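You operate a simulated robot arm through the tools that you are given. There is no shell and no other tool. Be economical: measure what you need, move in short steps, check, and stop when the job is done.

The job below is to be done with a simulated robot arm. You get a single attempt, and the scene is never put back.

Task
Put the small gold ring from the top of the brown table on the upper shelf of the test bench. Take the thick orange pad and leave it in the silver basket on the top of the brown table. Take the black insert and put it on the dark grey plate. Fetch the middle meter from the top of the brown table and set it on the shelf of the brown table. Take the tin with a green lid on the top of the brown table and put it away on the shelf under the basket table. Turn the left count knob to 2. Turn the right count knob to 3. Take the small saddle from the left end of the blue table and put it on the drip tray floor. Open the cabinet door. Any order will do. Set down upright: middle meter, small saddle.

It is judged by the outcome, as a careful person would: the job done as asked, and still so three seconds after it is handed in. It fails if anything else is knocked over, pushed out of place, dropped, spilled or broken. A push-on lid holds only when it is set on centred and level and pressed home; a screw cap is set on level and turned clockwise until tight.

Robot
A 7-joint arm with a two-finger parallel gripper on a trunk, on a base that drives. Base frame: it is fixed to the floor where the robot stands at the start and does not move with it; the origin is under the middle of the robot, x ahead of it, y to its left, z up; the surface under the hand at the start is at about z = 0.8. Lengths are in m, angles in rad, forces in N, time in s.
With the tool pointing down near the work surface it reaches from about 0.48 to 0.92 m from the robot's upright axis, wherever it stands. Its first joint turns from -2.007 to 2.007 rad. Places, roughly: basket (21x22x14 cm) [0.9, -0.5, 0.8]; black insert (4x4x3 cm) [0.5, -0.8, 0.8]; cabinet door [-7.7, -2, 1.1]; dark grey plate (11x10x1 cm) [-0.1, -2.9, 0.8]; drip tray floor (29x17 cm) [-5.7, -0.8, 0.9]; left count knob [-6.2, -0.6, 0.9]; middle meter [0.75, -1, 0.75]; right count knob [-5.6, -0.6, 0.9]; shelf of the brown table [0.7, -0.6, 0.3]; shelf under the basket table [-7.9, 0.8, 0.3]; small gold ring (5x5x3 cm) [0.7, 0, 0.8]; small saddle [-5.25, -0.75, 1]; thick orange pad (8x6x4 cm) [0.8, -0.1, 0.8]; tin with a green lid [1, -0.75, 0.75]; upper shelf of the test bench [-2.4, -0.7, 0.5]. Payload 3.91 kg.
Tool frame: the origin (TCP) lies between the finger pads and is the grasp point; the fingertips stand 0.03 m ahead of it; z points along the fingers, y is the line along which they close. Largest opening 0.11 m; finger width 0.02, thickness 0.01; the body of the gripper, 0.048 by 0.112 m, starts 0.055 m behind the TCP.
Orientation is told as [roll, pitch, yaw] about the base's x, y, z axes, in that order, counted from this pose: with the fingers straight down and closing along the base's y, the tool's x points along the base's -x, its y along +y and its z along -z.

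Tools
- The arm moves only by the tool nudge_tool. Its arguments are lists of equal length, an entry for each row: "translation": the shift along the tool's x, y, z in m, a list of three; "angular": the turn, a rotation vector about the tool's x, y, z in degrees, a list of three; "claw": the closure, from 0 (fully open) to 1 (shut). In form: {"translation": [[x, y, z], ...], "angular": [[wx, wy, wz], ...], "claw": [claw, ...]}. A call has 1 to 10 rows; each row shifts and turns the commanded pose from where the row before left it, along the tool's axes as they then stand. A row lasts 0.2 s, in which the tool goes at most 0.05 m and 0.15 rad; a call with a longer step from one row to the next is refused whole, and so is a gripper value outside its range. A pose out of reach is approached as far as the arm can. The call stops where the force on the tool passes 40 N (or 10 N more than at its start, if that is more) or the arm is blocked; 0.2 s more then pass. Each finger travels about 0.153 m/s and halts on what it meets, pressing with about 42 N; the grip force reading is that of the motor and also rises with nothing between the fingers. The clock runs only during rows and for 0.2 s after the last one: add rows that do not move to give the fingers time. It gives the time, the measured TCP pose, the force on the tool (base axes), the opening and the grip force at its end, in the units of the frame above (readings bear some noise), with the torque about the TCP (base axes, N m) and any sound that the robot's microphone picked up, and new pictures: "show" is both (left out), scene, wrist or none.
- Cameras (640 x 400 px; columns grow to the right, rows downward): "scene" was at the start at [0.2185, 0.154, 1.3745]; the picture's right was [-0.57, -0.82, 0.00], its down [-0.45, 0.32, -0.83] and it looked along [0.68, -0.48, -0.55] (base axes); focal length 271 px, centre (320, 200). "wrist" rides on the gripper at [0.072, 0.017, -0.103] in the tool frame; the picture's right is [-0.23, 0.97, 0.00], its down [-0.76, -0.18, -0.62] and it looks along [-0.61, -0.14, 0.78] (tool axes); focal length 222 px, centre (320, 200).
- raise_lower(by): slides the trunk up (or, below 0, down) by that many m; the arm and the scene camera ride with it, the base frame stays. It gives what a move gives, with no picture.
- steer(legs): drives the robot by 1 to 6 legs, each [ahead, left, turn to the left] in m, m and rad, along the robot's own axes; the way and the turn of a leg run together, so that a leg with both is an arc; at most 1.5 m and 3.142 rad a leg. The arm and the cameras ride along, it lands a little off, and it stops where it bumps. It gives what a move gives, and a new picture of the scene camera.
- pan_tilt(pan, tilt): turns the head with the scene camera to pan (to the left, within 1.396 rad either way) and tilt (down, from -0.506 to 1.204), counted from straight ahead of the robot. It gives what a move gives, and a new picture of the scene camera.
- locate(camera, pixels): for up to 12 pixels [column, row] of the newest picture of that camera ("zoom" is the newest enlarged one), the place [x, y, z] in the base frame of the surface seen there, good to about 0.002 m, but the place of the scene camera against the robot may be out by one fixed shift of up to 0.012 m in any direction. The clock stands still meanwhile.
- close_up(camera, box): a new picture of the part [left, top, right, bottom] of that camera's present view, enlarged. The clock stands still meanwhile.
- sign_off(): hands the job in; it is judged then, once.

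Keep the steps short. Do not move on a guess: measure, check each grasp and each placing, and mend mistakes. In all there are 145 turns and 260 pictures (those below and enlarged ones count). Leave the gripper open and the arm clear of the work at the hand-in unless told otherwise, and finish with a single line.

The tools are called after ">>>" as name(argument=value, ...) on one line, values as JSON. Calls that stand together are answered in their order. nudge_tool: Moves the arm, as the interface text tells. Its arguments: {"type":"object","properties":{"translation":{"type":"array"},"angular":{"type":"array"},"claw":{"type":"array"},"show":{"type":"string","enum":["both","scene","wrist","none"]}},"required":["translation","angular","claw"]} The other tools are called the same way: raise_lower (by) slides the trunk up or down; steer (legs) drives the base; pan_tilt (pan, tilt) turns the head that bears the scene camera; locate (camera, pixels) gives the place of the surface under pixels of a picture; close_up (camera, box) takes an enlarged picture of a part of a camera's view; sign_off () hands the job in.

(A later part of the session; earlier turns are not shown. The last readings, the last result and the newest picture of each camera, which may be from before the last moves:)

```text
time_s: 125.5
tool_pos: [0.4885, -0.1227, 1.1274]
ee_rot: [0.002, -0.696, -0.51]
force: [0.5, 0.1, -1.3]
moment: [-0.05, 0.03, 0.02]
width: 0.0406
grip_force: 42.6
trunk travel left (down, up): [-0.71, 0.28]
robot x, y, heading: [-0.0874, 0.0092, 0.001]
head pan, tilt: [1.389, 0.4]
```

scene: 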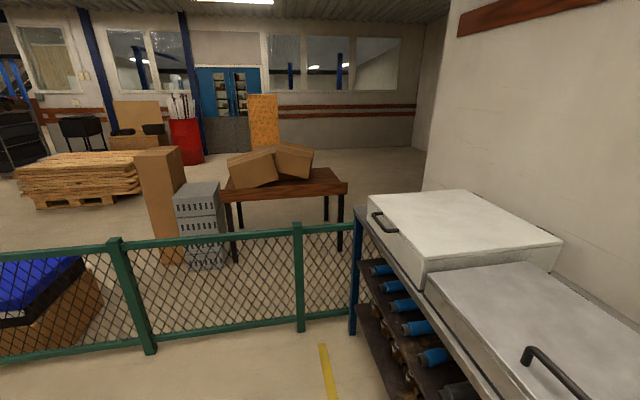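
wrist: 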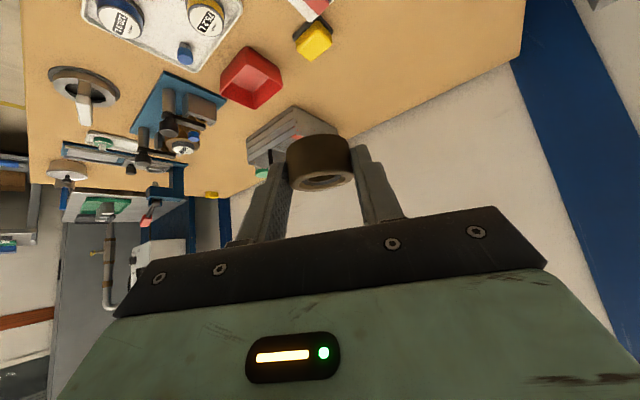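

Fence on the left; the open aisle toward −x is at y≈−1.4. Drive there and turn to face −x.

>>> steer(legs=[[0, -1.37, 0], [0, 0, -3.1]])

>>> pan_tilt(pan=0, tilt=0.25)

>>> pan_tilt(pan=-0.8, tilt=0.35)

```text
time_s: 139.6
tool_pos: [-0.6604, -1.1941, 1.1282]
ee_rot: [0.002, -0.697, 2.61]
force: [0.1, -0.3, -1.9]
moment: [0.0, -0.03, -0.02]
width: 0.0407
grip_force: 41.7
trunk travel left (down, up): [-0.71, 0.28]
robot x, y, heading: [-0.0947, -1.3375, 3.12]
head pan, tilt: [1.389, 0.4]
```

scene: 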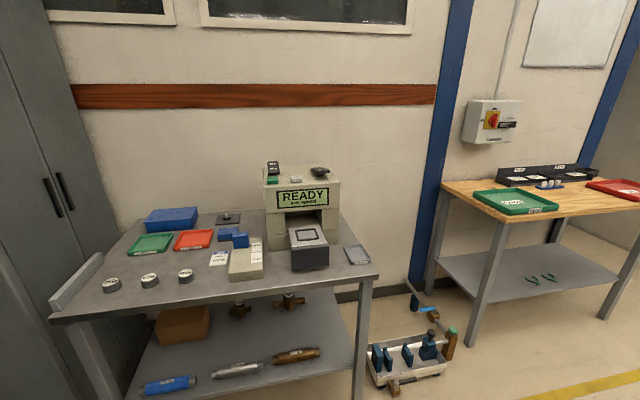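

```text
time_s: 141.1
tool_pos: [-0.663, -1.194, 1.1279]
ee_rot: [0.002, -0.697, 2.609]
force: [-0.8, 0.0, -1.7]
moment: [-0.02, -0.02, 0.06]
width: 0.0404
grip_force: 42.2
trunk travel left (down, up): [-0.71, 0.28]
robot x, y, heading: [-0.0945, -1.3393, 3.122]
head pan, tilt: [0.0, 0.25]
```

scene: 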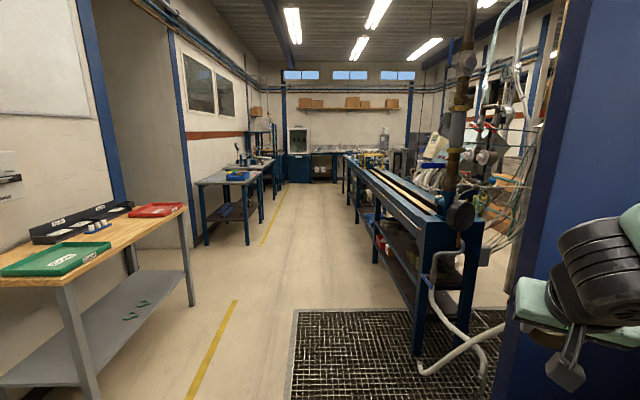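

```text
time_s: 142.2
tool_pos: [-0.662, -1.1944, 1.1276]
ee_rot: [0.002, -0.696, 2.609]
force: [0.0, 0.7, -1.6]
moment: [-0.03, 0.03, 0.0]
width: 0.0406
grip_force: 41.9
trunk travel left (down, up): [-0.71, 0.28]
robot x, y, heading: [-0.0928, -1.3366, 3.121]
head pan, tilt: [-0.799, 0.351]
```

scene: 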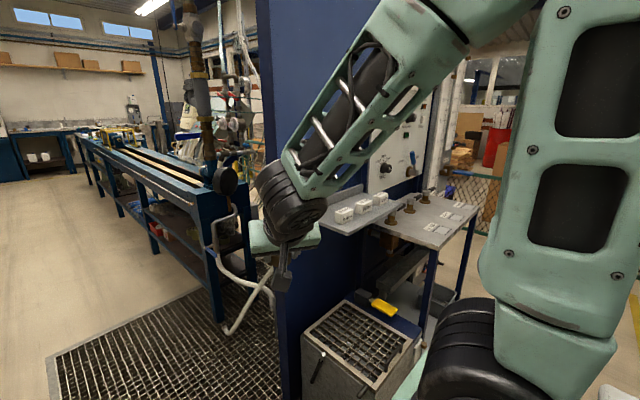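

>>> close_up(camera="scene", box=[70, 130, 270, 320])

>>> locate(camera="scene", pixels=[[215, 310], [195, 250], [180, 235], [160, 215], [205, 195], [150, 170], [120, 200], [190, 210], [275, 260], [100, 180], [170, 190]])

```text
2.11 times, centred on (170, 225) of scene
```

zoom: 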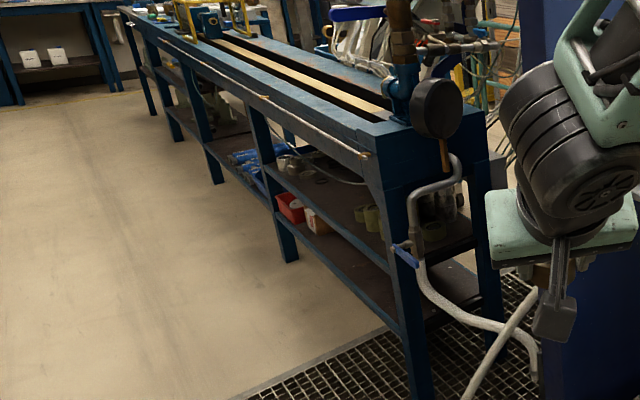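

```text
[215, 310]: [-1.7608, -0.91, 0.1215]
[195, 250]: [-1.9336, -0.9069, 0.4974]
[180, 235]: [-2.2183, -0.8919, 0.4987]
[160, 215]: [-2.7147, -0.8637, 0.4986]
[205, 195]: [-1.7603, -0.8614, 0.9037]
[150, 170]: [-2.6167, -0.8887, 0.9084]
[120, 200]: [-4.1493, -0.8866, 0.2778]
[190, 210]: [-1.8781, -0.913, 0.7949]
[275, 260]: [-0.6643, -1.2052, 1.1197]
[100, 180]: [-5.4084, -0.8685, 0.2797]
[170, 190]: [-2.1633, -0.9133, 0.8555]
```

The test bench runs along y≈−0.91 from x≈−1.78, upper shelf z≈0.49. Drive along the aisle to x≈−2.3.

>>> steer(legs=[[0, 0.2, 0], [1.1, 0, 0], [1.1, 0, 0]])

>>> pan_tilt(pan=-1.2, tilt=0.75)

```text
time_s: 154.3
tool_pos: [-2.8685, -1.3323, 1.1276]
ee_rot: [0.002, -0.695, 2.599]
force: [-0.4, -0.2, -0.9]
moment: [-0.01, -0.03, 0.02]
width: 0.0404
grip_force: 42.0
trunk travel left (down, up): [-0.71, 0.28]
robot x, y, heading: [-2.297, -1.4748, 3.112]
head pan, tilt: [-0.799, 0.351]
```

scene: 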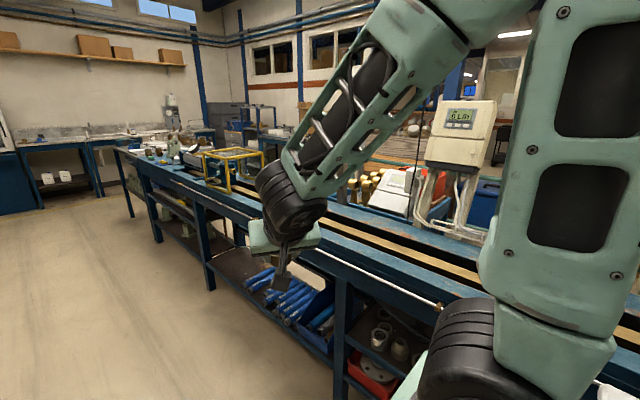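

```text
time_s: 155.2
tool_pos: [-2.8696, -1.331, 1.1274]
ee_rot: [0.003, -0.696, 2.599]
force: [0.3, -0.2, -1.0]
moment: [0.01, 0.0, 0.0]
width: 0.0406
grip_force: 42.3
trunk travel left (down, up): [-0.71, 0.28]
robot x, y, heading: [-2.3012, -1.481, 3.11]
head pan, tilt: [-1.201, 0.75]
```

scene: 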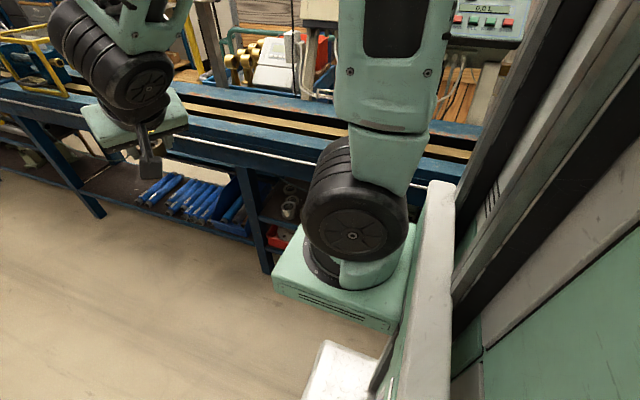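

Lower the trunk 0.4 (hand is over open floor) and look into the shelf bay.

>>> raise_lower(by=-0.4)

>>> steer(legs=[[0, 0.15, -0.5]])

>>> pan_tilt(pan=-1.2, tilt=0.5)

```text
time_s: 159.0
tool_pos: [-2.8693, -1.3311, 0.7262]
ee_rot: [0.002, -0.696, 2.598]
force: [0.2, 0.2, -0.3]
moment: [-0.03, 0.01, -0.01]
width: 0.0403
grip_force: 42.1
trunk travel left (down, up): [-0.31, 0.68]
robot x, y, heading: [-2.2991, -1.4809, 3.114]
head pan, tilt: [-1.201, 0.75]
```

```text
time_s: 160.8
tool_pos: [-2.77, -1.2215, 0.7276]
ee_rot: [0.002, -0.696, 2.104]
force: [-0.5, 1.1, -1.3]
moment: [-0.02, 0.01, 0.03]
width: 0.0405
grip_force: 42.5
trunk travel left (down, up): [-0.31, 0.68]
robot x, y, heading: [-2.3424, -1.6234, 2.615]
head pan, tilt: [-1.201, 0.75]
```

scene: 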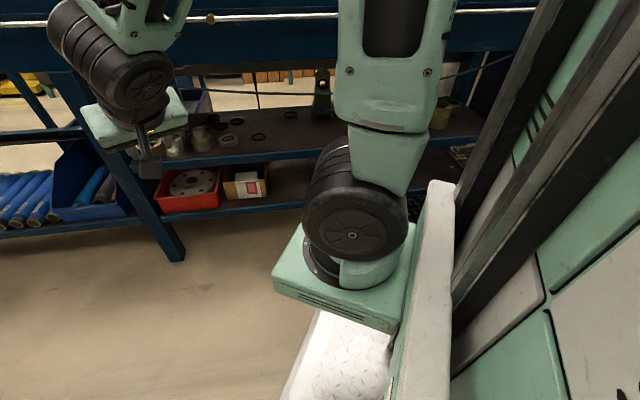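

```text
time_s: 161.6
tool_pos: [-2.7699, -1.2208, 0.7282]
ee_rot: [0.001, -0.697, 2.104]
force: [1.0, -0.1, -1.3]
moment: [-0.01, -0.03, -0.01]
width: 0.0403
grip_force: 41.6
trunk travel left (down, up): [-0.31, 0.68]
robot x, y, heading: [-2.3413, -1.6222, 2.618]
head pan, tilt: [-1.201, 0.499]
```

scene: 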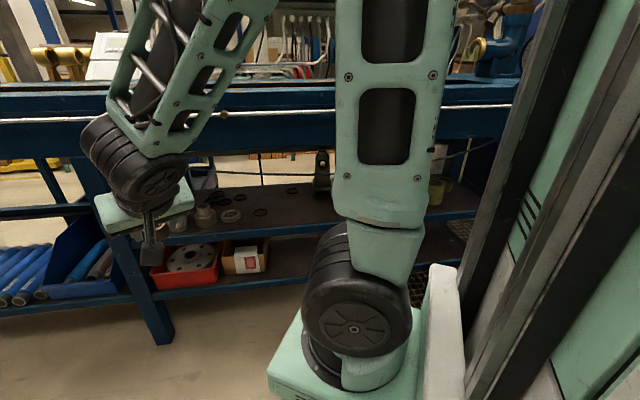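

>>> close_up(camera="scene", box=[140, 140, 340, 290])

>>> locate(camera="scene", pixels=[[290, 222], [300, 205], [270, 220], [290, 230], [200, 240], [232, 216], [260, 213], [294, 190], [130, 190], [290, 140], [320, 188], [440, 200]])

```text
2.67 times, centred on (240, 215) of scene
```

zoom: 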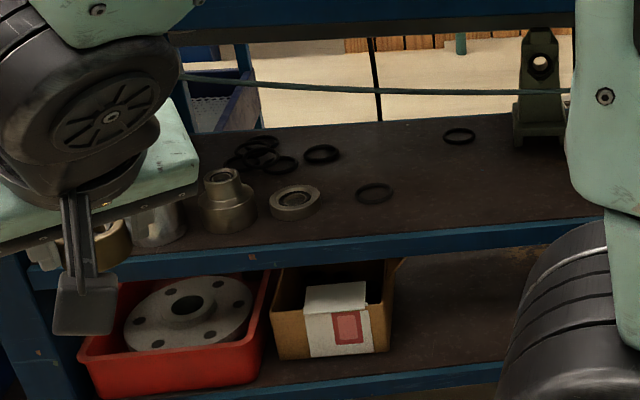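

```text
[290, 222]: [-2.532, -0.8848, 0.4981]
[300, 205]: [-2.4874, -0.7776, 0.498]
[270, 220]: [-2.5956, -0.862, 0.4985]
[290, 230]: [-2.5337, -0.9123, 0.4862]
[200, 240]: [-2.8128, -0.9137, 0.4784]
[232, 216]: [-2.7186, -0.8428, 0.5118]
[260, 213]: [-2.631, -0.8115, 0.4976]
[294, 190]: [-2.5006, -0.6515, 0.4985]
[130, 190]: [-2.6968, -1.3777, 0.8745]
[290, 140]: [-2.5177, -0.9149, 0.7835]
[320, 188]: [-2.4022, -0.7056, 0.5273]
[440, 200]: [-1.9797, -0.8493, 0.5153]
```

>>> raise_lower(by=-0.16)

>>> steer(legs=[[0, 0, -0.68]])

>>> pan_tilt(pan=-0.55, tilt=0.4)

```text
time_s: 163.4
tool_pos: [-2.771, -1.2196, 0.5667]
ee_rot: [0.002, -0.695, 2.106]
force: [0.2, -1.0, -1.4]
moment: [-0.01, -0.03, -0.01]
width: 0.0405
grip_force: 42.0
trunk travel left (down, up): [-0.15, 0.84]
robot x, y, heading: [-2.3389, -1.6242, 2.616]
head pan, tilt: [-1.201, 0.499]
```

```text
time_s: 165.6
tool_pos: [-2.4346, -1.0418, 0.5674]
ee_rot: [0.002, -0.697, 1.448]
force: [-1.0, -0.8, -1.9]
moment: [-0.01, 0.04, 0.01]
width: 0.0404
grip_force: 41.4
trunk travel left (down, up): [-0.15, 0.84]
robot x, y, heading: [-2.3425, -1.6203, 1.958]
head pan, tilt: [-1.201, 0.499]
```

scene: 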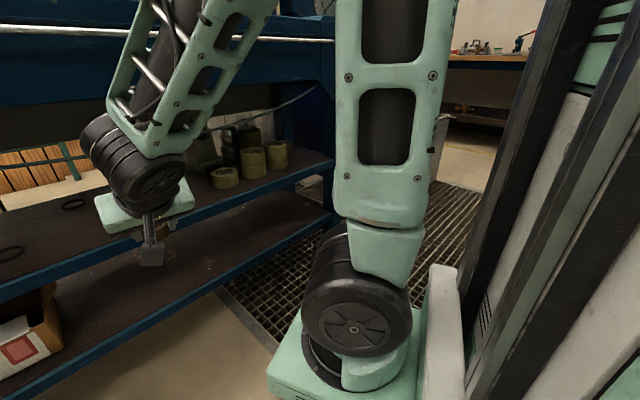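

```text
time_s: 166.6
tool_pos: [-2.4349, -1.0418, 0.5672]
ee_rot: [0.001, -0.697, 1.447]
force: [-0.3, -0.3, -1.1]
moment: [-0.01, 0.0, 0.0]
width: 0.0401
grip_force: 42.7
trunk travel left (down, up): [-0.15, 0.84]
robot x, y, heading: [-2.3394, -1.6233, 1.961]
head pan, tilt: [-0.55, 0.4]
```

scene: 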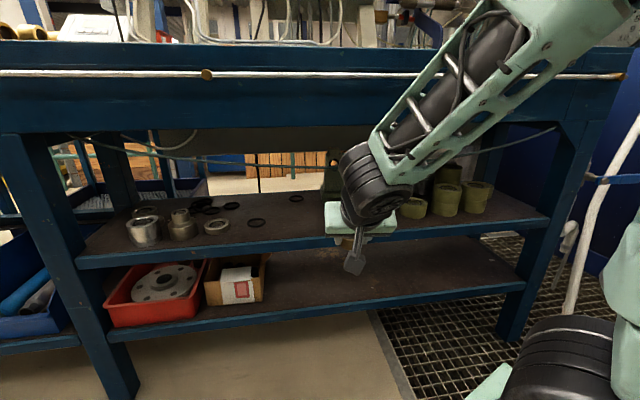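

Free spot ahead between the O-ring and jars. Move in 19 cm, slightly lowering.

>>> nudge_tool(translation=[[-0.0266, 0.0047, 0.0276], [-0.0266, 0.0047, 0.0276], [-0.0266, 0.0047, 0.0276], [-0.0266, 0.0047, 0.0276], [-0.0266, 0.0047, 0.0276]], angular=[[0, 0, 0], [0, 0, 0], [0, 0, 0], [0, 0, 0], [0, 0, 0]], claw=[0.8, 0.8, 0.8, 0.8, 0.8])

```text
time_s: 167.8
tool_pos: [-2.4336, -0.849, 0.5455]
ee_rot: [0.0, -0.697, 1.446]
force: [-0.4, 0.1, -1.2]
moment: [-0.01, -0.02, 0.01]
width: 0.0406
grip_force: 42.1
trunk travel left (down, up): [-0.15, 0.84]
robot x, y, heading: [-2.3416, -1.6245, 1.96]
head pan, tilt: [-0.55, 0.4]
```

scene: 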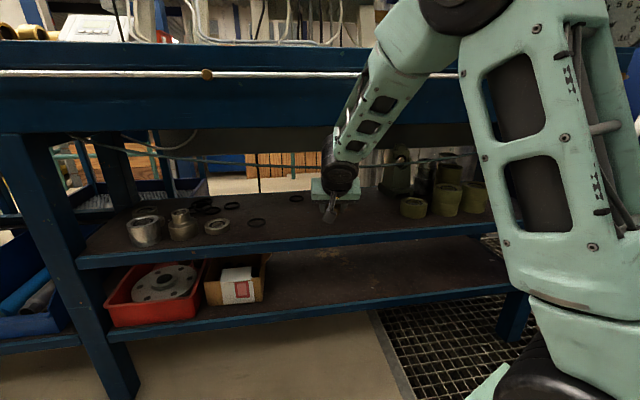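
wrist: 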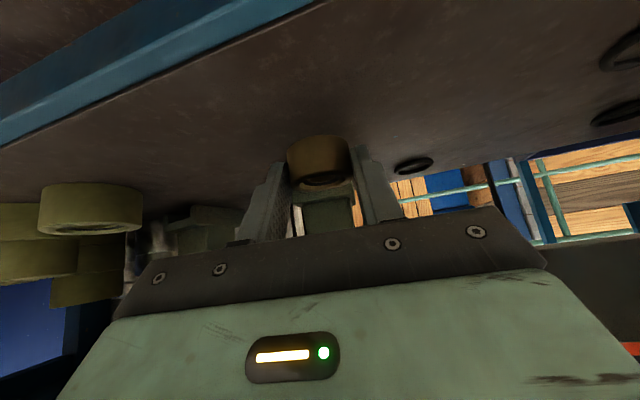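

>>> locate(camera="wrist", pixels=[[330, 90], [300, 40], [415, 165], [300, 150]])

```text
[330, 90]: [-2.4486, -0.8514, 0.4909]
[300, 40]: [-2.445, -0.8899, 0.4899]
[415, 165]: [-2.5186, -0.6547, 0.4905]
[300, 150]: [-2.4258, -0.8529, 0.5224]
```

Shelf z 0.490. Lower 22 mm, release, and back out.

>>> nudge_tool(translation=[[0.0064, 0, 0.0077], [0.0064, 0, 0.0077], [0.0019, 0, 0.0023], [0, 0, 0], [0, 0, 0], [0.023, 0, -0.0193], [0.0268, 0, -0.0225], [0.0268, 0, -0.0225], [0.0268, 0, -0.0225], [0.0268, 0, -0.0225]], angular=[[0, 0, 0], [0, 0, 0], [0, 0, 0], [0, 0, 0], [0, 0, 0], [0, 0, 0], [0, 0, 0], [0, 0, 0], [0, 0, 0], [0, 0, 0]], claw=[0.8, 0.8, 0.8, 0.4, 0.4, 0.4, 0.4, 0.4, 0.4, 0.4])

```text
time_s: 170.0
tool_pos: [-2.4569, -1.0191, 0.5283]
ee_rot: [0.002, -0.698, 1.447]
force: [-0.8, -0.5, -0.5]
moment: [0.01, -0.01, 0.02]
width: 0.066
grip_force: 0.1
trunk travel left (down, up): [-0.15, 0.84]
robot x, y, heading: [-2.3436, -1.623, 1.959]
head pan, tilt: [-0.55, 0.4]
```

scene: 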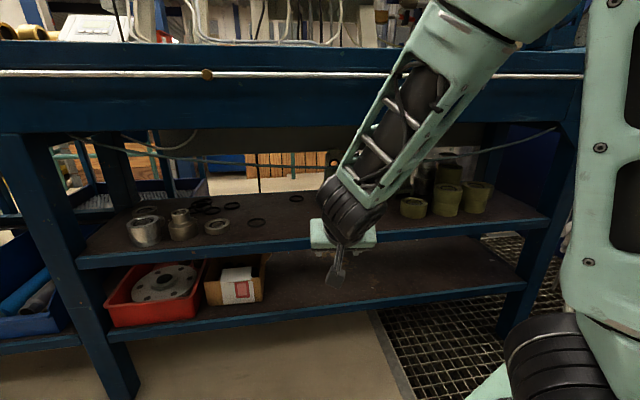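
wrist: 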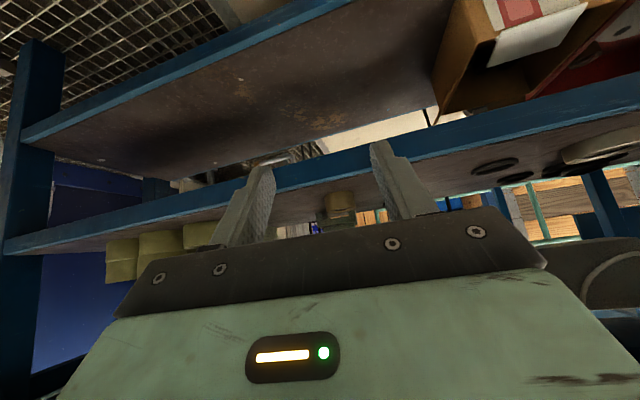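

Ring is on the upper shelf. Raise the trunk and drive back toward the brown table for the tin.

>>> steer(legs=[[-0.15, 0, 0]])

>>> raise_lower(by=0.4)

>>> raise_lower(by=0.2)

>>> steer(legs=[[0, 0, -1.96], [0, 0.3, 0], [1.1, 0, 0], [1.05, 0, 0]])

```text
time_s: 171.4
tool_pos: [-2.4008, -1.1613, 0.5271]
ee_rot: [0.003, -0.697, 1.449]
force: [-0.1, 0.0, 1.1]
moment: [0.01, -0.03, 0.0]
width: 0.0663
grip_force: 0.1
trunk travel left (down, up): [-0.15, 0.84]
robot x, y, heading: [-2.2802, -1.7646, 1.961]
head pan, tilt: [-0.55, 0.4]
```

scene: 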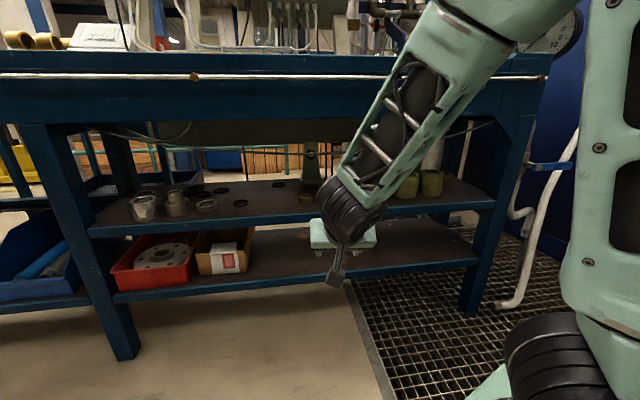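

```text
time_s: 175.2
tool_pos: [-2.4004, -1.1603, 0.9266]
ee_rot: [0.002, -0.697, 1.448]
force: [-0.5, 0.6, 0.2]
moment: [0.0, 0.01, 0.0]
width: 0.0659
grip_force: 0.1
trunk travel left (down, up): [-0.55, 0.44]
robot x, y, heading: [-2.2781, -1.7657, 1.963]
head pan, tilt: [-0.55, 0.4]
```

```text
time_s: 177.4
tool_pos: [-2.4008, -1.1613, 1.1264]
ee_rot: [0.001, -0.695, 1.45]
force: [0.9, 0.3, 0.0]
moment: [-0.01, -0.02, 0.0]
width: 0.0659
grip_force: 0.1
trunk travel left (down, up): [-0.75, 0.24]
robot x, y, heading: [-2.2848, -1.7673, 1.962]
head pan, tilt: [-0.55, 0.4]
```

```text
time_s: 194.3
tool_pos: [0.4648, -1.5216, 1.1273]
ee_rot: [0.002, -0.695, -0.491]
force: [0.6, 0.5, 0.1]
moment: [-0.01, 0.01, 0.01]
width: 0.0661
grip_force: 0.0
trunk travel left (down, up): [-0.75, 0.24]
robot x, y, heading: [-0.1367, -1.4158, 0.026]
head pan, tilt: [-0.55, 0.4]
```

scene: 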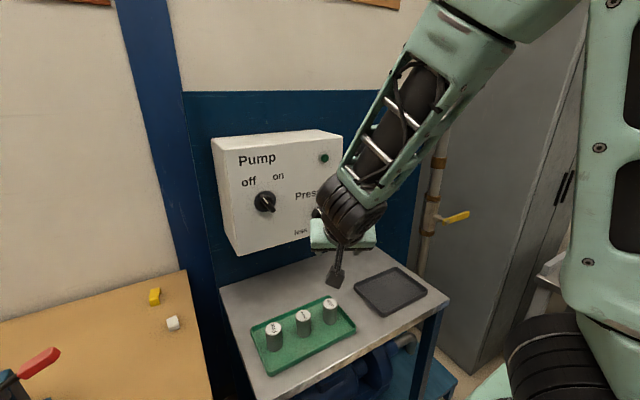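

Shift left in front of the tin, then rotate the hand to point straight ahead.

>>> steer(legs=[[0, 0.78, -0.025], [0.13, 0, 0]])

>>> nudge_tool(translation=[[0, 0, 0], [0, 0, 0], [0, 0, 0]], angular=[[-5.45, 0, -6.5], [-5.45, 0, -6.5], [-5.45, 0, -6.5]], claw=[0, 0, 0], show="wrist")

>>> pan_tilt(pan=-0.3, tilt=0.55)

```text
time_s: 199.4
tool_pos: [0.5866, -0.7664, 1.1276]
ee_rot: [0.002, -0.696, -0.519]
force: [0.3, -0.2, -0.5]
moment: [0.0, -0.02, 0.0]
width: 0.0661
grip_force: 0.0
trunk travel left (down, up): [-0.75, 0.24]
robot x, y, heading: [-0.0116, -0.6387, -0.002]
head pan, tilt: [-0.55, 0.4]
```

scene: 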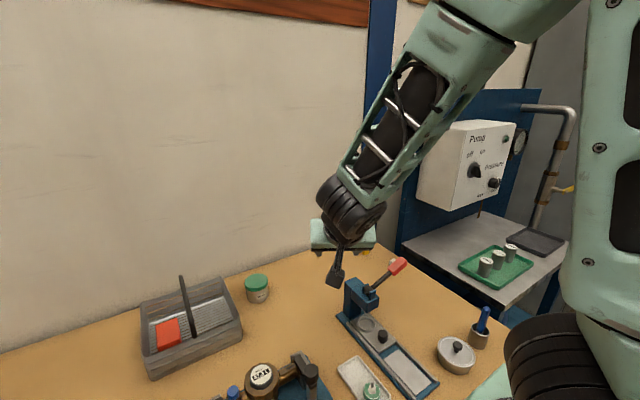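

```text
time_s: 200.2
tool_pos: [0.5917, -0.7662, 1.1301]
ee_rot: [0.002, -0.694, -0.084]
force: [-0.3, 0.5, 0.0]
moment: [-0.03, -0.02, 0.0]
width: 0.11
grip_force: 0.2
out of reach, approached as far as the arm can: row 2, 3
trunk travel left (down, up): [-0.75, 0.24]
robot x, y, heading: [-0.0136, -0.6398, -0.007]
head pan, tilt: [-0.55, 0.4]
```

wrist: 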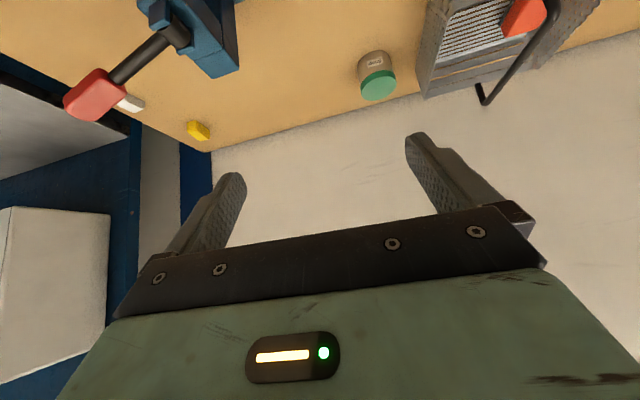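

```text
time_s: 201.0
tool_pos: [0.5928, -0.7665, 1.1306]
ee_rot: [0.003, -0.695, -0.081]
force: [-0.8, -0.1, -0.2]
moment: [0.0, 0.01, 0.01]
width: 0.11
grip_force: 0.2
trunk travel left (down, up): [-0.75, 0.24]
robot x, y, heading: [-0.0153, -0.6445, -0.006]
head pan, tilt: [-0.3, 0.55]
```

scene: 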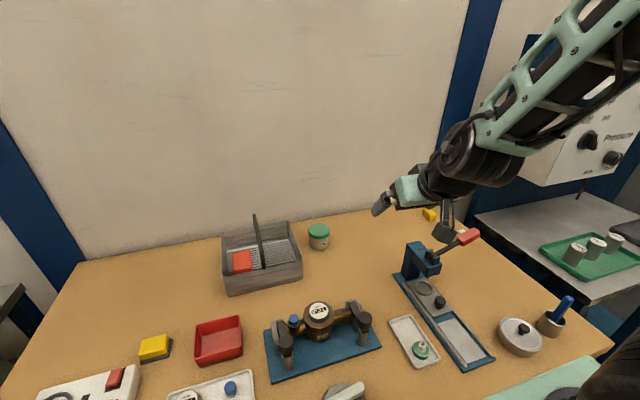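

>>> locate(camera="wrist", pixels=[[378, 85], [362, 90], [395, 82], [378, 100], [377, 68], [375, 52]])

>>> close_up(camera="scene", box=[270, 200, 370, 270])

```text
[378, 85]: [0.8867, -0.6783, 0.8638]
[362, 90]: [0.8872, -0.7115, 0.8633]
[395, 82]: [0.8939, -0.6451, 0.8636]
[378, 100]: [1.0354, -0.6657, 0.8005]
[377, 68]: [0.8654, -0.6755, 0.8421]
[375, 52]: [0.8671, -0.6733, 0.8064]
```

```text
5.71 times, centred on (320, 235) of scene
```

zoom: 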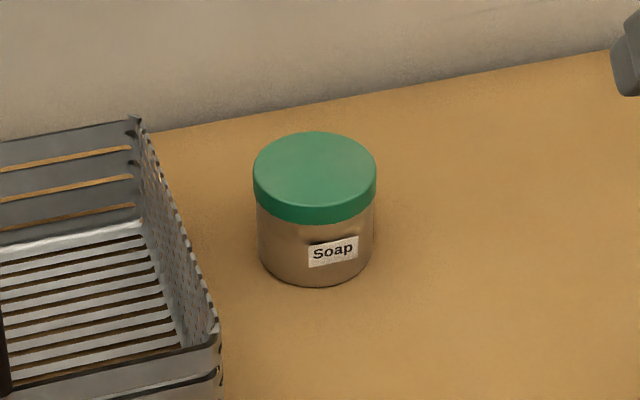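

Tin centre ≈(0.898,−0.677), lid z 0.845–0.864. Approach above it.

>>> nudge_tool(translation=[[-0.0116, 0.0142, 0.0424], [-0.0116, 0.0142, 0.0424], [-0.0116, 0.0142, 0.0424], [-0.0116, 0.0142, 0.0424], [-0.0116, 0.0142, 0.0424], [-0.0116, 0.0142, 0.0424], [-0.0116, 0.0142, 0.0424], [-0.0116, 0.0142, 0.0424]], angular=[[0, 0, 0], [0, 0, 0], [0, 0, 0], [0, 0, 0], [0, 0, 0], [0, 0, 0], [0, 0, 0], [0, 0, 0]], claw=[0, 0, 0, 0, 0, 0, 0, 0], show="wrist")

```text
time_s: 202.8
tool_pos: [0.8902, -0.6755, 0.9288]
ee_rot: [0.002, -0.7, -0.077]
force: [0.1, 0.4, 0.7]
moment: [-0.01, 0.03, 0.02]
width: 0.1101
grip_force: 0.0
trunk travel left (down, up): [-0.75, 0.24]
robot x, y, heading: [-0.0143, -0.6376, -0.006]
head pan, tilt: [-0.3, 0.55]
```

wrist: 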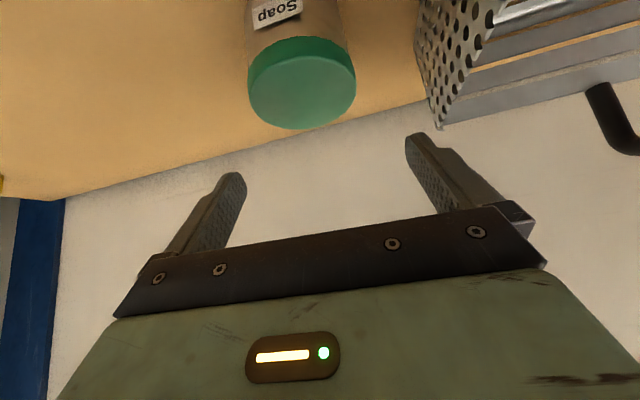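

>>> locate(camera="wrist", pixels=[[302, 92], [250, 95], [354, 88], [300, 60], [305, 125], [435, 110], [440, 60]])

```text
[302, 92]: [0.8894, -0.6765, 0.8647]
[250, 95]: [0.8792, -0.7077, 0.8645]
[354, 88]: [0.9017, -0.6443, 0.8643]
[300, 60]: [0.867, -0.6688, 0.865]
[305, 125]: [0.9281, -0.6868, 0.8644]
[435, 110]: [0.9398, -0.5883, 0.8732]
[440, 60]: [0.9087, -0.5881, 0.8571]
```

>>> nudge_tool(translation=[[0.0208, -0.0003, 0.0237], [0.0208, -0.0003, 0.0237], [0.0208, -0.0003, 0.0237], [0, 0, 0], [0, 0, 0], [0, 0, 0]], angular=[[0, 0, 0], [0, 0, 0], [0, 0, 0], [0, 0, 0], [0, 0, 0], [0, 0, 0]], claw=[0, 0, 0, 0.6, 0.6, 0.6], show="wrist")

```text
time_s: 204.2
tool_pos: [0.8882, -0.6756, 0.8328]
ee_rot: [0.001, -0.697, -0.076]
force: [0.0, -0.9, 1.7]
moment: [-0.02, 0.01, -0.01]
width: 0.0719
grip_force: 41.9
trunk travel left (down, up): [-0.75, 0.24]
robot x, y, heading: [-0.0138, -0.6398, -0.004]
head pan, tilt: [-0.3, 0.55]
```

wrist: 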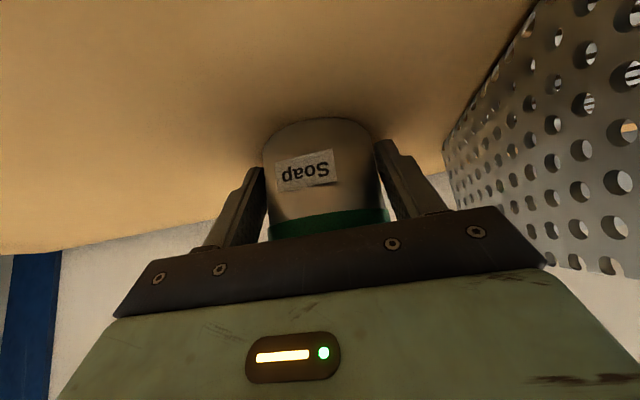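

Gripped (0.072). Lift and check.

>>> nudge_tool(translation=[[-0.0129, 0, -0.0153], [-0.0257, 0, -0.0306], [-0.029, 0, -0.0345], [-0.029, 0, -0.0345], [-0.029, 0, -0.0345], [-0.029, 0, -0.0345], [-0.029, 0, -0.0345]], angular=[[0, 0, 0], [0, 0, 0], [0, 0, 0], [0, 0, 0], [0, 0, 0], [0, 0, 0], [0, 0, 0]], claw=[0.6, 0.6, 0.6, 0.6, 0.6, 0.6, 0.6], show="wrist")

```text
time_s: 205.8
tool_pos: [0.8851, -0.6761, 1.1219]
ee_rot: [0.0, -0.697, -0.075]
force: [0.5, -0.4, -3.0]
moment: [0.01, 0.0, 0.01]
width: 0.0721
grip_force: 41.7
trunk travel left (down, up): [-0.75, 0.24]
robot x, y, heading: [-0.0186, -0.6368, -0.007]
head pan, tilt: [-0.3, 0.55]
```

wrist: 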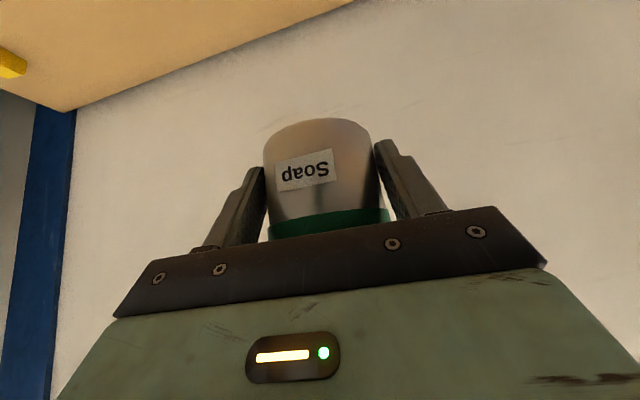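

>>> nudge_tool(translation=[[0.0325, 0, -0.0273], [0.0325, 0, -0.0273], [0.0325, 0, -0.0273], [0.0325, 0, -0.0273], [0.0325, 0, -0.0273], [0.0325, 0, -0.0273]], angular=[[0, 0, 0], [0, 0, 0], [0, 0, 0], [0, 0, 0], [0, 0, 0], [0, 0, 0]], claw=[0.6, 0.6, 0.6, 0.6, 0.6, 0.6], show="none")

>>> steer(legs=[[-0.08, 0, 0], [0, -0.85, 0], [0, 0, -3.1]])

>>> pan_tilt(pan=0, tilt=0.15)

```text
time_s: 207.2
tool_pos: [0.6315, -0.6559, 1.1185]
ee_rot: [0.002, -0.697, -0.075]
force: [0.6, -0.9, -2.6]
moment: [0.0, 0.04, -0.04]
width: 0.0719
grip_force: 42.5
trunk travel left (down, up): [-0.75, 0.24]
robot x, y, heading: [-0.0129, -0.6416, -0.004]
head pan, tilt: [-0.3, 0.55]
```

```text
time_s: 219.7
tool_pos: [-0.7527, -1.4814, 1.1189]
ee_rot: [0.002, -0.696, 3.061]
force: [0.3, 0.7, -2.9]
moment: [0.01, -0.04, -0.03]
width: 0.0719
grip_force: 42.1
trunk travel left (down, up): [-0.75, 0.24]
robot x, y, heading: [-0.1024, -1.4999, 3.136]
head pan, tilt: [-0.3, 0.55]
```

scene: 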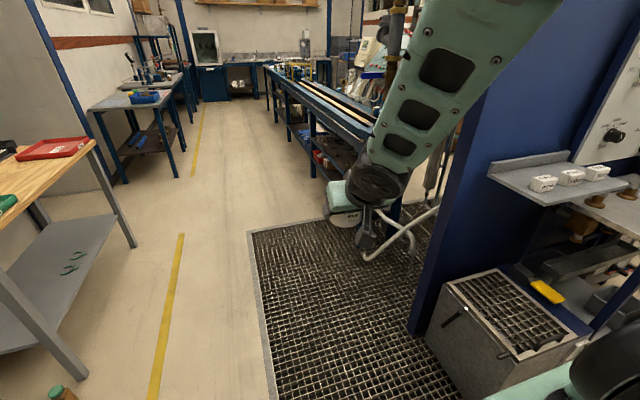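

```text
time_s: 220.6
tool_pos: [-0.752, -1.4822, 1.1191]
ee_rot: [0.001, -0.697, 3.06]
force: [-0.3, 0.9, -2.0]
moment: [0.02, -0.04, -0.01]
width: 0.0716
grip_force: 42.3
trunk travel left (down, up): [-0.75, 0.24]
robot x, y, heading: [-0.1079, -1.501, 3.129]
head pan, tilt: [0.0, 0.15]
```

scene: 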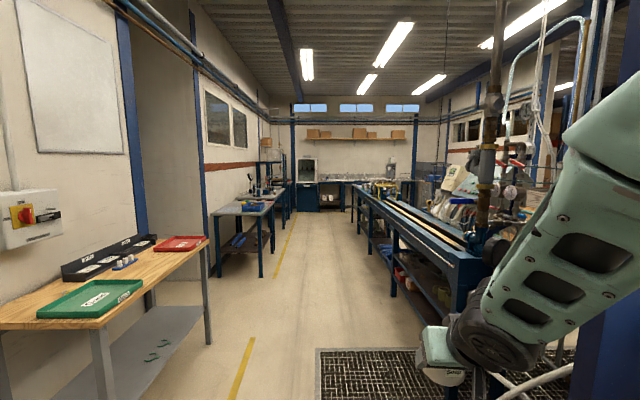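

The corridor ahead is clear. Drive 4.5 m along −x.

>>> steer(legs=[[1.5, 0, 0], [1.5, 0, 0], [1.5, 0, 0]])

>>> pan_tilt(pan=-0.4, tilt=0.3)

```text
time_s: 242.3
tool_pos: [-5.2941, -1.5213, 1.1176]
ee_rot: [0.002, -0.697, 3.077]
force: [0.4, -0.6, -3.0]
moment: [0.02, -0.07, -0.03]
width: 0.0715
grip_force: 42.5
trunk travel left (down, up): [-0.75, 0.24]
robot x, y, heading: [-4.6441, -1.5291, -3.133]
head pan, tilt: [0.0, 0.15]
```

scene: 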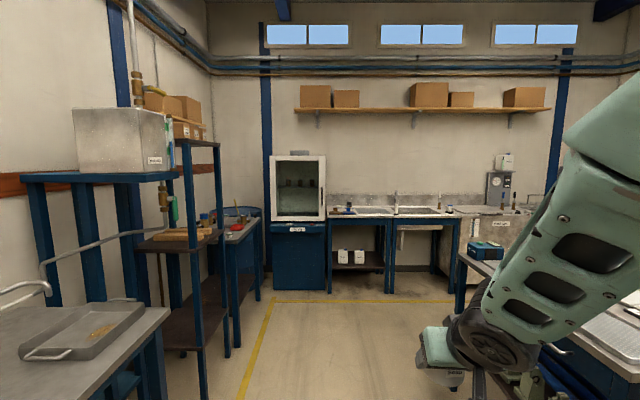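

```text
time_s: 243.1
tool_pos: [-5.2937, -1.5215, 1.1175]
ee_rot: [0.002, -0.698, 3.077]
force: [0.9, -0.8, -2.0]
moment: [0.01, -0.03, 0.02]
width: 0.0713
grip_force: 41.8
trunk travel left (down, up): [-0.75, 0.24]
robot x, y, heading: [-4.6469, -1.5296, -3.132]
head pan, tilt: [-0.4, 0.3]
```

scene: 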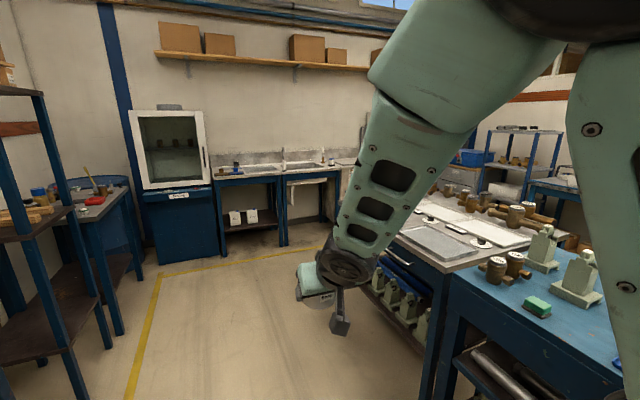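

>>> locate(camera="scene", pixels=[[170, 195], [128, 120], [205, 150], [290, 200], [400, 265], [380, 250], [510, 170], [540, 190], [590, 265], [545, 240], [470, 190], [440, 240]])

>>> close_up(camera="scene", box=[370, 110, 640, 330])

```text
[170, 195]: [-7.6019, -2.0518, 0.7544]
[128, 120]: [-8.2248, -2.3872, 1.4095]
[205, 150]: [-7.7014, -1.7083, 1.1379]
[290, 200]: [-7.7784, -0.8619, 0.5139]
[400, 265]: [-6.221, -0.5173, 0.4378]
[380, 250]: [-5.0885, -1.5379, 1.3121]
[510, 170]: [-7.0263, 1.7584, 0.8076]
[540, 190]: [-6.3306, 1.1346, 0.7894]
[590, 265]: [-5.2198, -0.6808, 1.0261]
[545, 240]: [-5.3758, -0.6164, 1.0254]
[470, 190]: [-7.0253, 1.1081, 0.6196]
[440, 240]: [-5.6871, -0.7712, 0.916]
```

```text
1.82 times, centred on (505, 220) of scene
```

zoom: 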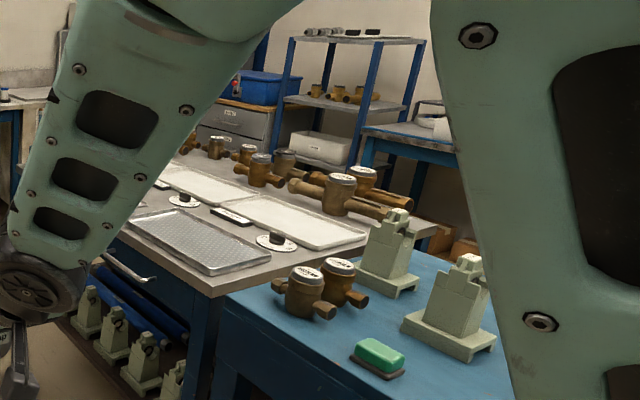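

Drive 1.9 m further and look toward +y for the basket table.

>>> steer(legs=[[1.0, 0, 0], [0.95, 0, 0]])

>>> pan_tilt(pan=-1.0, tilt=0.4)

```text
time_s: 253.1
tool_pos: [-7.2969, -1.6071, 1.1192]
ee_rot: [0.002, -0.697, 3.109]
force: [0.0, -0.1, -2.0]
moment: [-0.03, -0.02, 0.02]
width: 0.0712
grip_force: 42.1
trunk travel left (down, up): [-0.75, 0.24]
robot x, y, heading: [-6.6509, -1.5945, -3.102]
head pan, tilt: [-0.4, 0.3]
```

scene: 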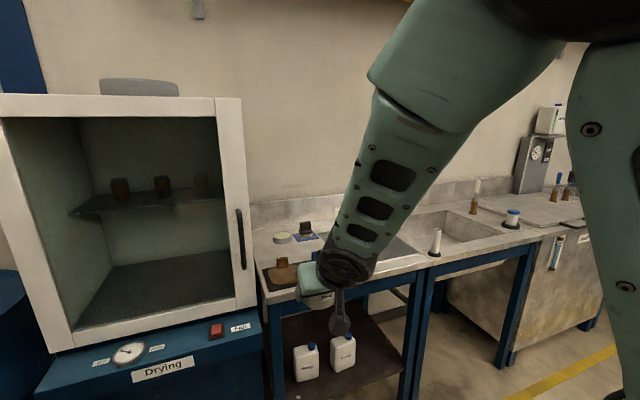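

```text
time_s: 254.1
tool_pos: [-7.2981, -1.6081, 1.118]
ee_rot: [0.002, -0.696, 3.11]
force: [0.2, 0.1, -1.9]
moment: [0.01, -0.06, 0.03]
width: 0.0715
grip_force: 42.1
trunk travel left (down, up): [-0.75, 0.24]
robot x, y, heading: [-6.6513, -1.5956, -3.103]
head pan, tilt: [-1.0, 0.4]
```

scene: 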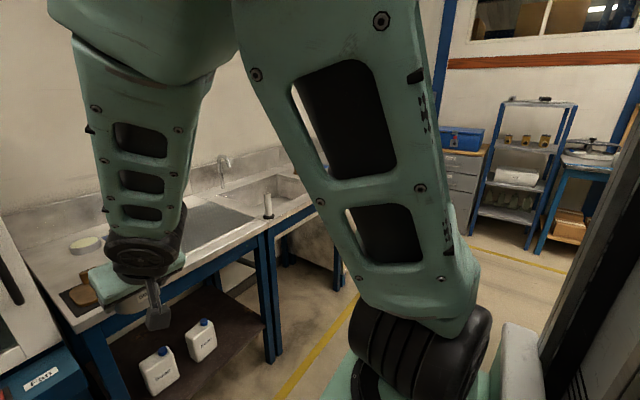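

>>> steer(legs=[[0, 0, -0.9]])

>>> pan_tilt(pan=-0.45, tilt=0.4)

>>> pan_tilt(pan=0.2, tilt=0.4)

```text
time_s: 256.8
tool_pos: [-7.0756, -1.1047, 1.1189]
ee_rot: [0.001, -0.696, 2.232]
force: [0.2, 0.3, -2.1]
moment: [-0.06, -0.02, 0.02]
width: 0.0713
grip_force: 42.1
trunk travel left (down, up): [-0.75, 0.24]
robot x, y, heading: [-6.6525, -1.5944, 2.302]
head pan, tilt: [-1.0, 0.4]
```

scene: 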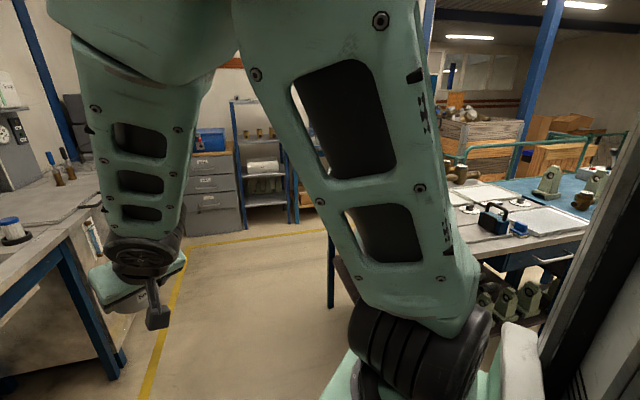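

```text
time_s: 257.8
tool_pos: [-7.0752, -1.1054, 1.1184]
ee_rot: [0.002, -0.697, 2.231]
force: [0.1, 0.7, -1.7]
moment: [0.01, -0.02, 0.0]
width: 0.0711
grip_force: 41.7
trunk travel left (down, up): [-0.75, 0.24]
robot x, y, heading: [-6.6505, -1.5889, 2.303]
head pan, tilt: [-0.45, 0.4]
```

scene: 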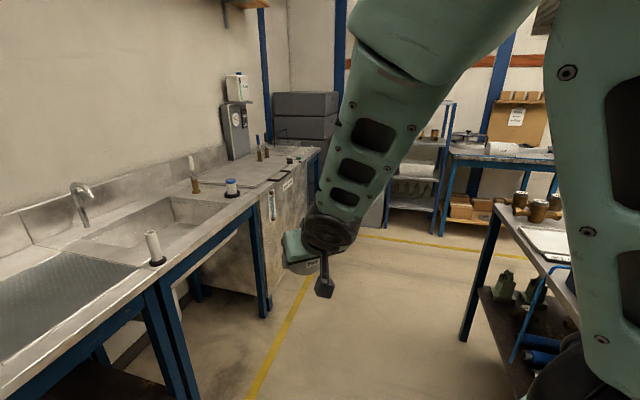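

```text
time_s: 258.8
tool_pos: [-7.075, -1.1057, 1.117]
ee_rot: [0.002, -0.697, 2.233]
force: [-0.4, 0.2, -2.1]
moment: [-0.05, -0.01, 0.01]
width: 0.071
grip_force: 41.5
trunk travel left (down, up): [-0.75, 0.24]
robot x, y, heading: [-6.6529, -1.5958, 2.302]
head pan, tilt: [0.201, 0.4]
```

scene: 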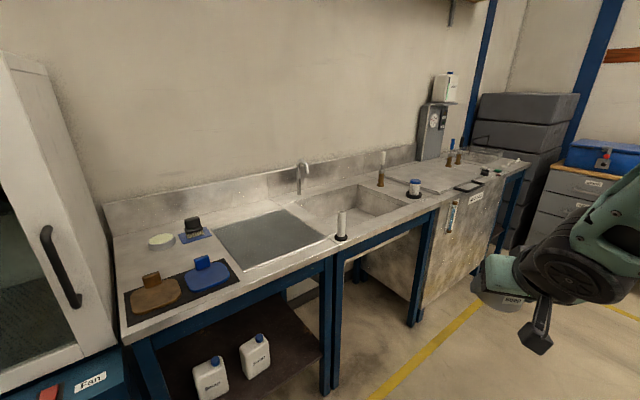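

>>> close_up(camera="scene", box=[380, 80, 600, 300])

>>> locate(camera="scene", pixels=[[480, 150], [500, 170], [525, 165], [500, 235], [420, 310], [440, 215], [330, 260], [75, 290], [50, 250], [590, 200], [530, 150]])

```text
1.82 times, centred on (490, 190) of scene
```

zoom: 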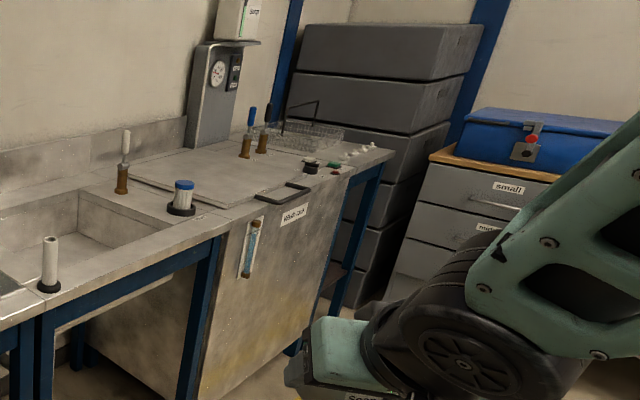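

```text
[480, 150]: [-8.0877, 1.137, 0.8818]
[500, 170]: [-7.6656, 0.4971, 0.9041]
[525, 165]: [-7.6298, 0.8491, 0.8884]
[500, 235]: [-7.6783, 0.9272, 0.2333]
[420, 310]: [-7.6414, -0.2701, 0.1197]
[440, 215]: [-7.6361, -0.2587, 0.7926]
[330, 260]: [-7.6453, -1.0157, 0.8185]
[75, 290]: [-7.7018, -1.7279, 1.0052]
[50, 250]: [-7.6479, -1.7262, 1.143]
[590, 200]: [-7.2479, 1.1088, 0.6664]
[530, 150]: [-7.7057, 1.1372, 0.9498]
```

Basket table is at y≈0.5–0.95, front edge x≈−7.64. I turn to face −x, move to x≈−6.92, then slide sideways along the aisle to y≈0.7.

>>> steer(legs=[[0, 0, 0.84], [0.27, 0, 0], [0, -1.1, 0], [0, -1.15, 0], [-0.2, 0, 0]])

>>> pan_tilt(pan=0, tilt=0.6)

```text
time_s: 275.1
tool_pos: [-7.4401, 0.6994, 1.1171]
ee_rot: [0.001, -0.697, 3.123]
force: [0.1, -0.3, -2.7]
moment: [-0.01, -0.1, 0.0]
width: 0.0711
grip_force: 42.0
trunk travel left (down, up): [-0.75, 0.24]
robot x, y, heading: [-6.7939, 0.724, -3.089]
head pan, tilt: [0.201, 0.4]
```

scene: 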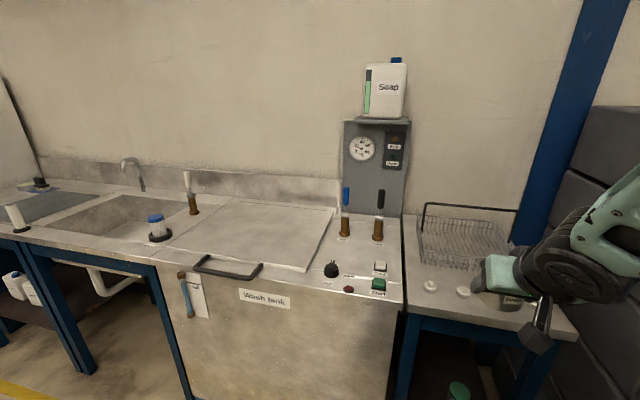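

```text
time_s: 275.8
tool_pos: [-7.441, 0.6996, 1.1181]
ee_rot: [0.001, -0.697, 3.122]
force: [-0.5, -0.2, -1.8]
moment: [0.0, -0.03, -0.04]
width: 0.0708
grip_force: 42.3
trunk travel left (down, up): [-0.75, 0.24]
robot x, y, heading: [-6.7955, 0.7247, -3.088]
head pan, tilt: [0.0, 0.6]
```

scene: 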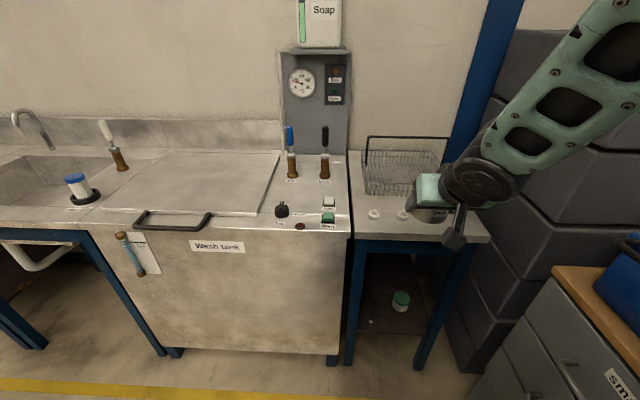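

>>> locate(camera="scene", pixels=[[400, 297], [400, 320], [375, 330], [425, 330], [352, 300], [442, 290], [400, 252], [355, 240], [490, 240], [400, 333], [380, 280]])

>>> close_up(camera="scene", box=[330, 220, 510, 370])

```text
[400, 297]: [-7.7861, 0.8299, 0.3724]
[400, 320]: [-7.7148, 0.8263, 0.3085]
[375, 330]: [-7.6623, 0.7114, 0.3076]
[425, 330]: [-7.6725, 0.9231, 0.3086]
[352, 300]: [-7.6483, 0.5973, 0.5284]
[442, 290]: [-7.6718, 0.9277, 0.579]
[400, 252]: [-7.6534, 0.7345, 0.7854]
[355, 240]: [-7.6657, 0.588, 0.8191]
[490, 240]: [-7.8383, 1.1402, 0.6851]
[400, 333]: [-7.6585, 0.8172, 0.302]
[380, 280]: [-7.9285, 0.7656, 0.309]
```

```text
2.67 times, centred on (420, 295) of scene
```

zoom: 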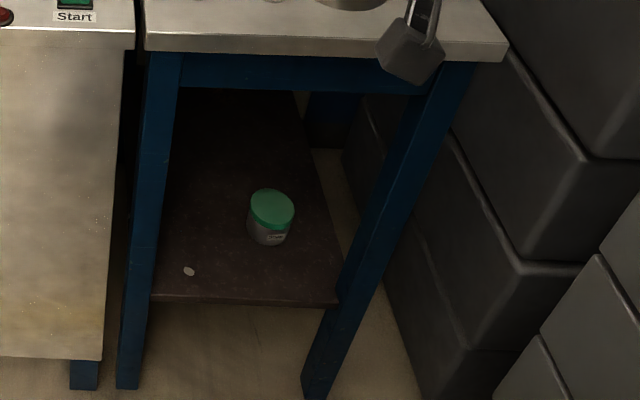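

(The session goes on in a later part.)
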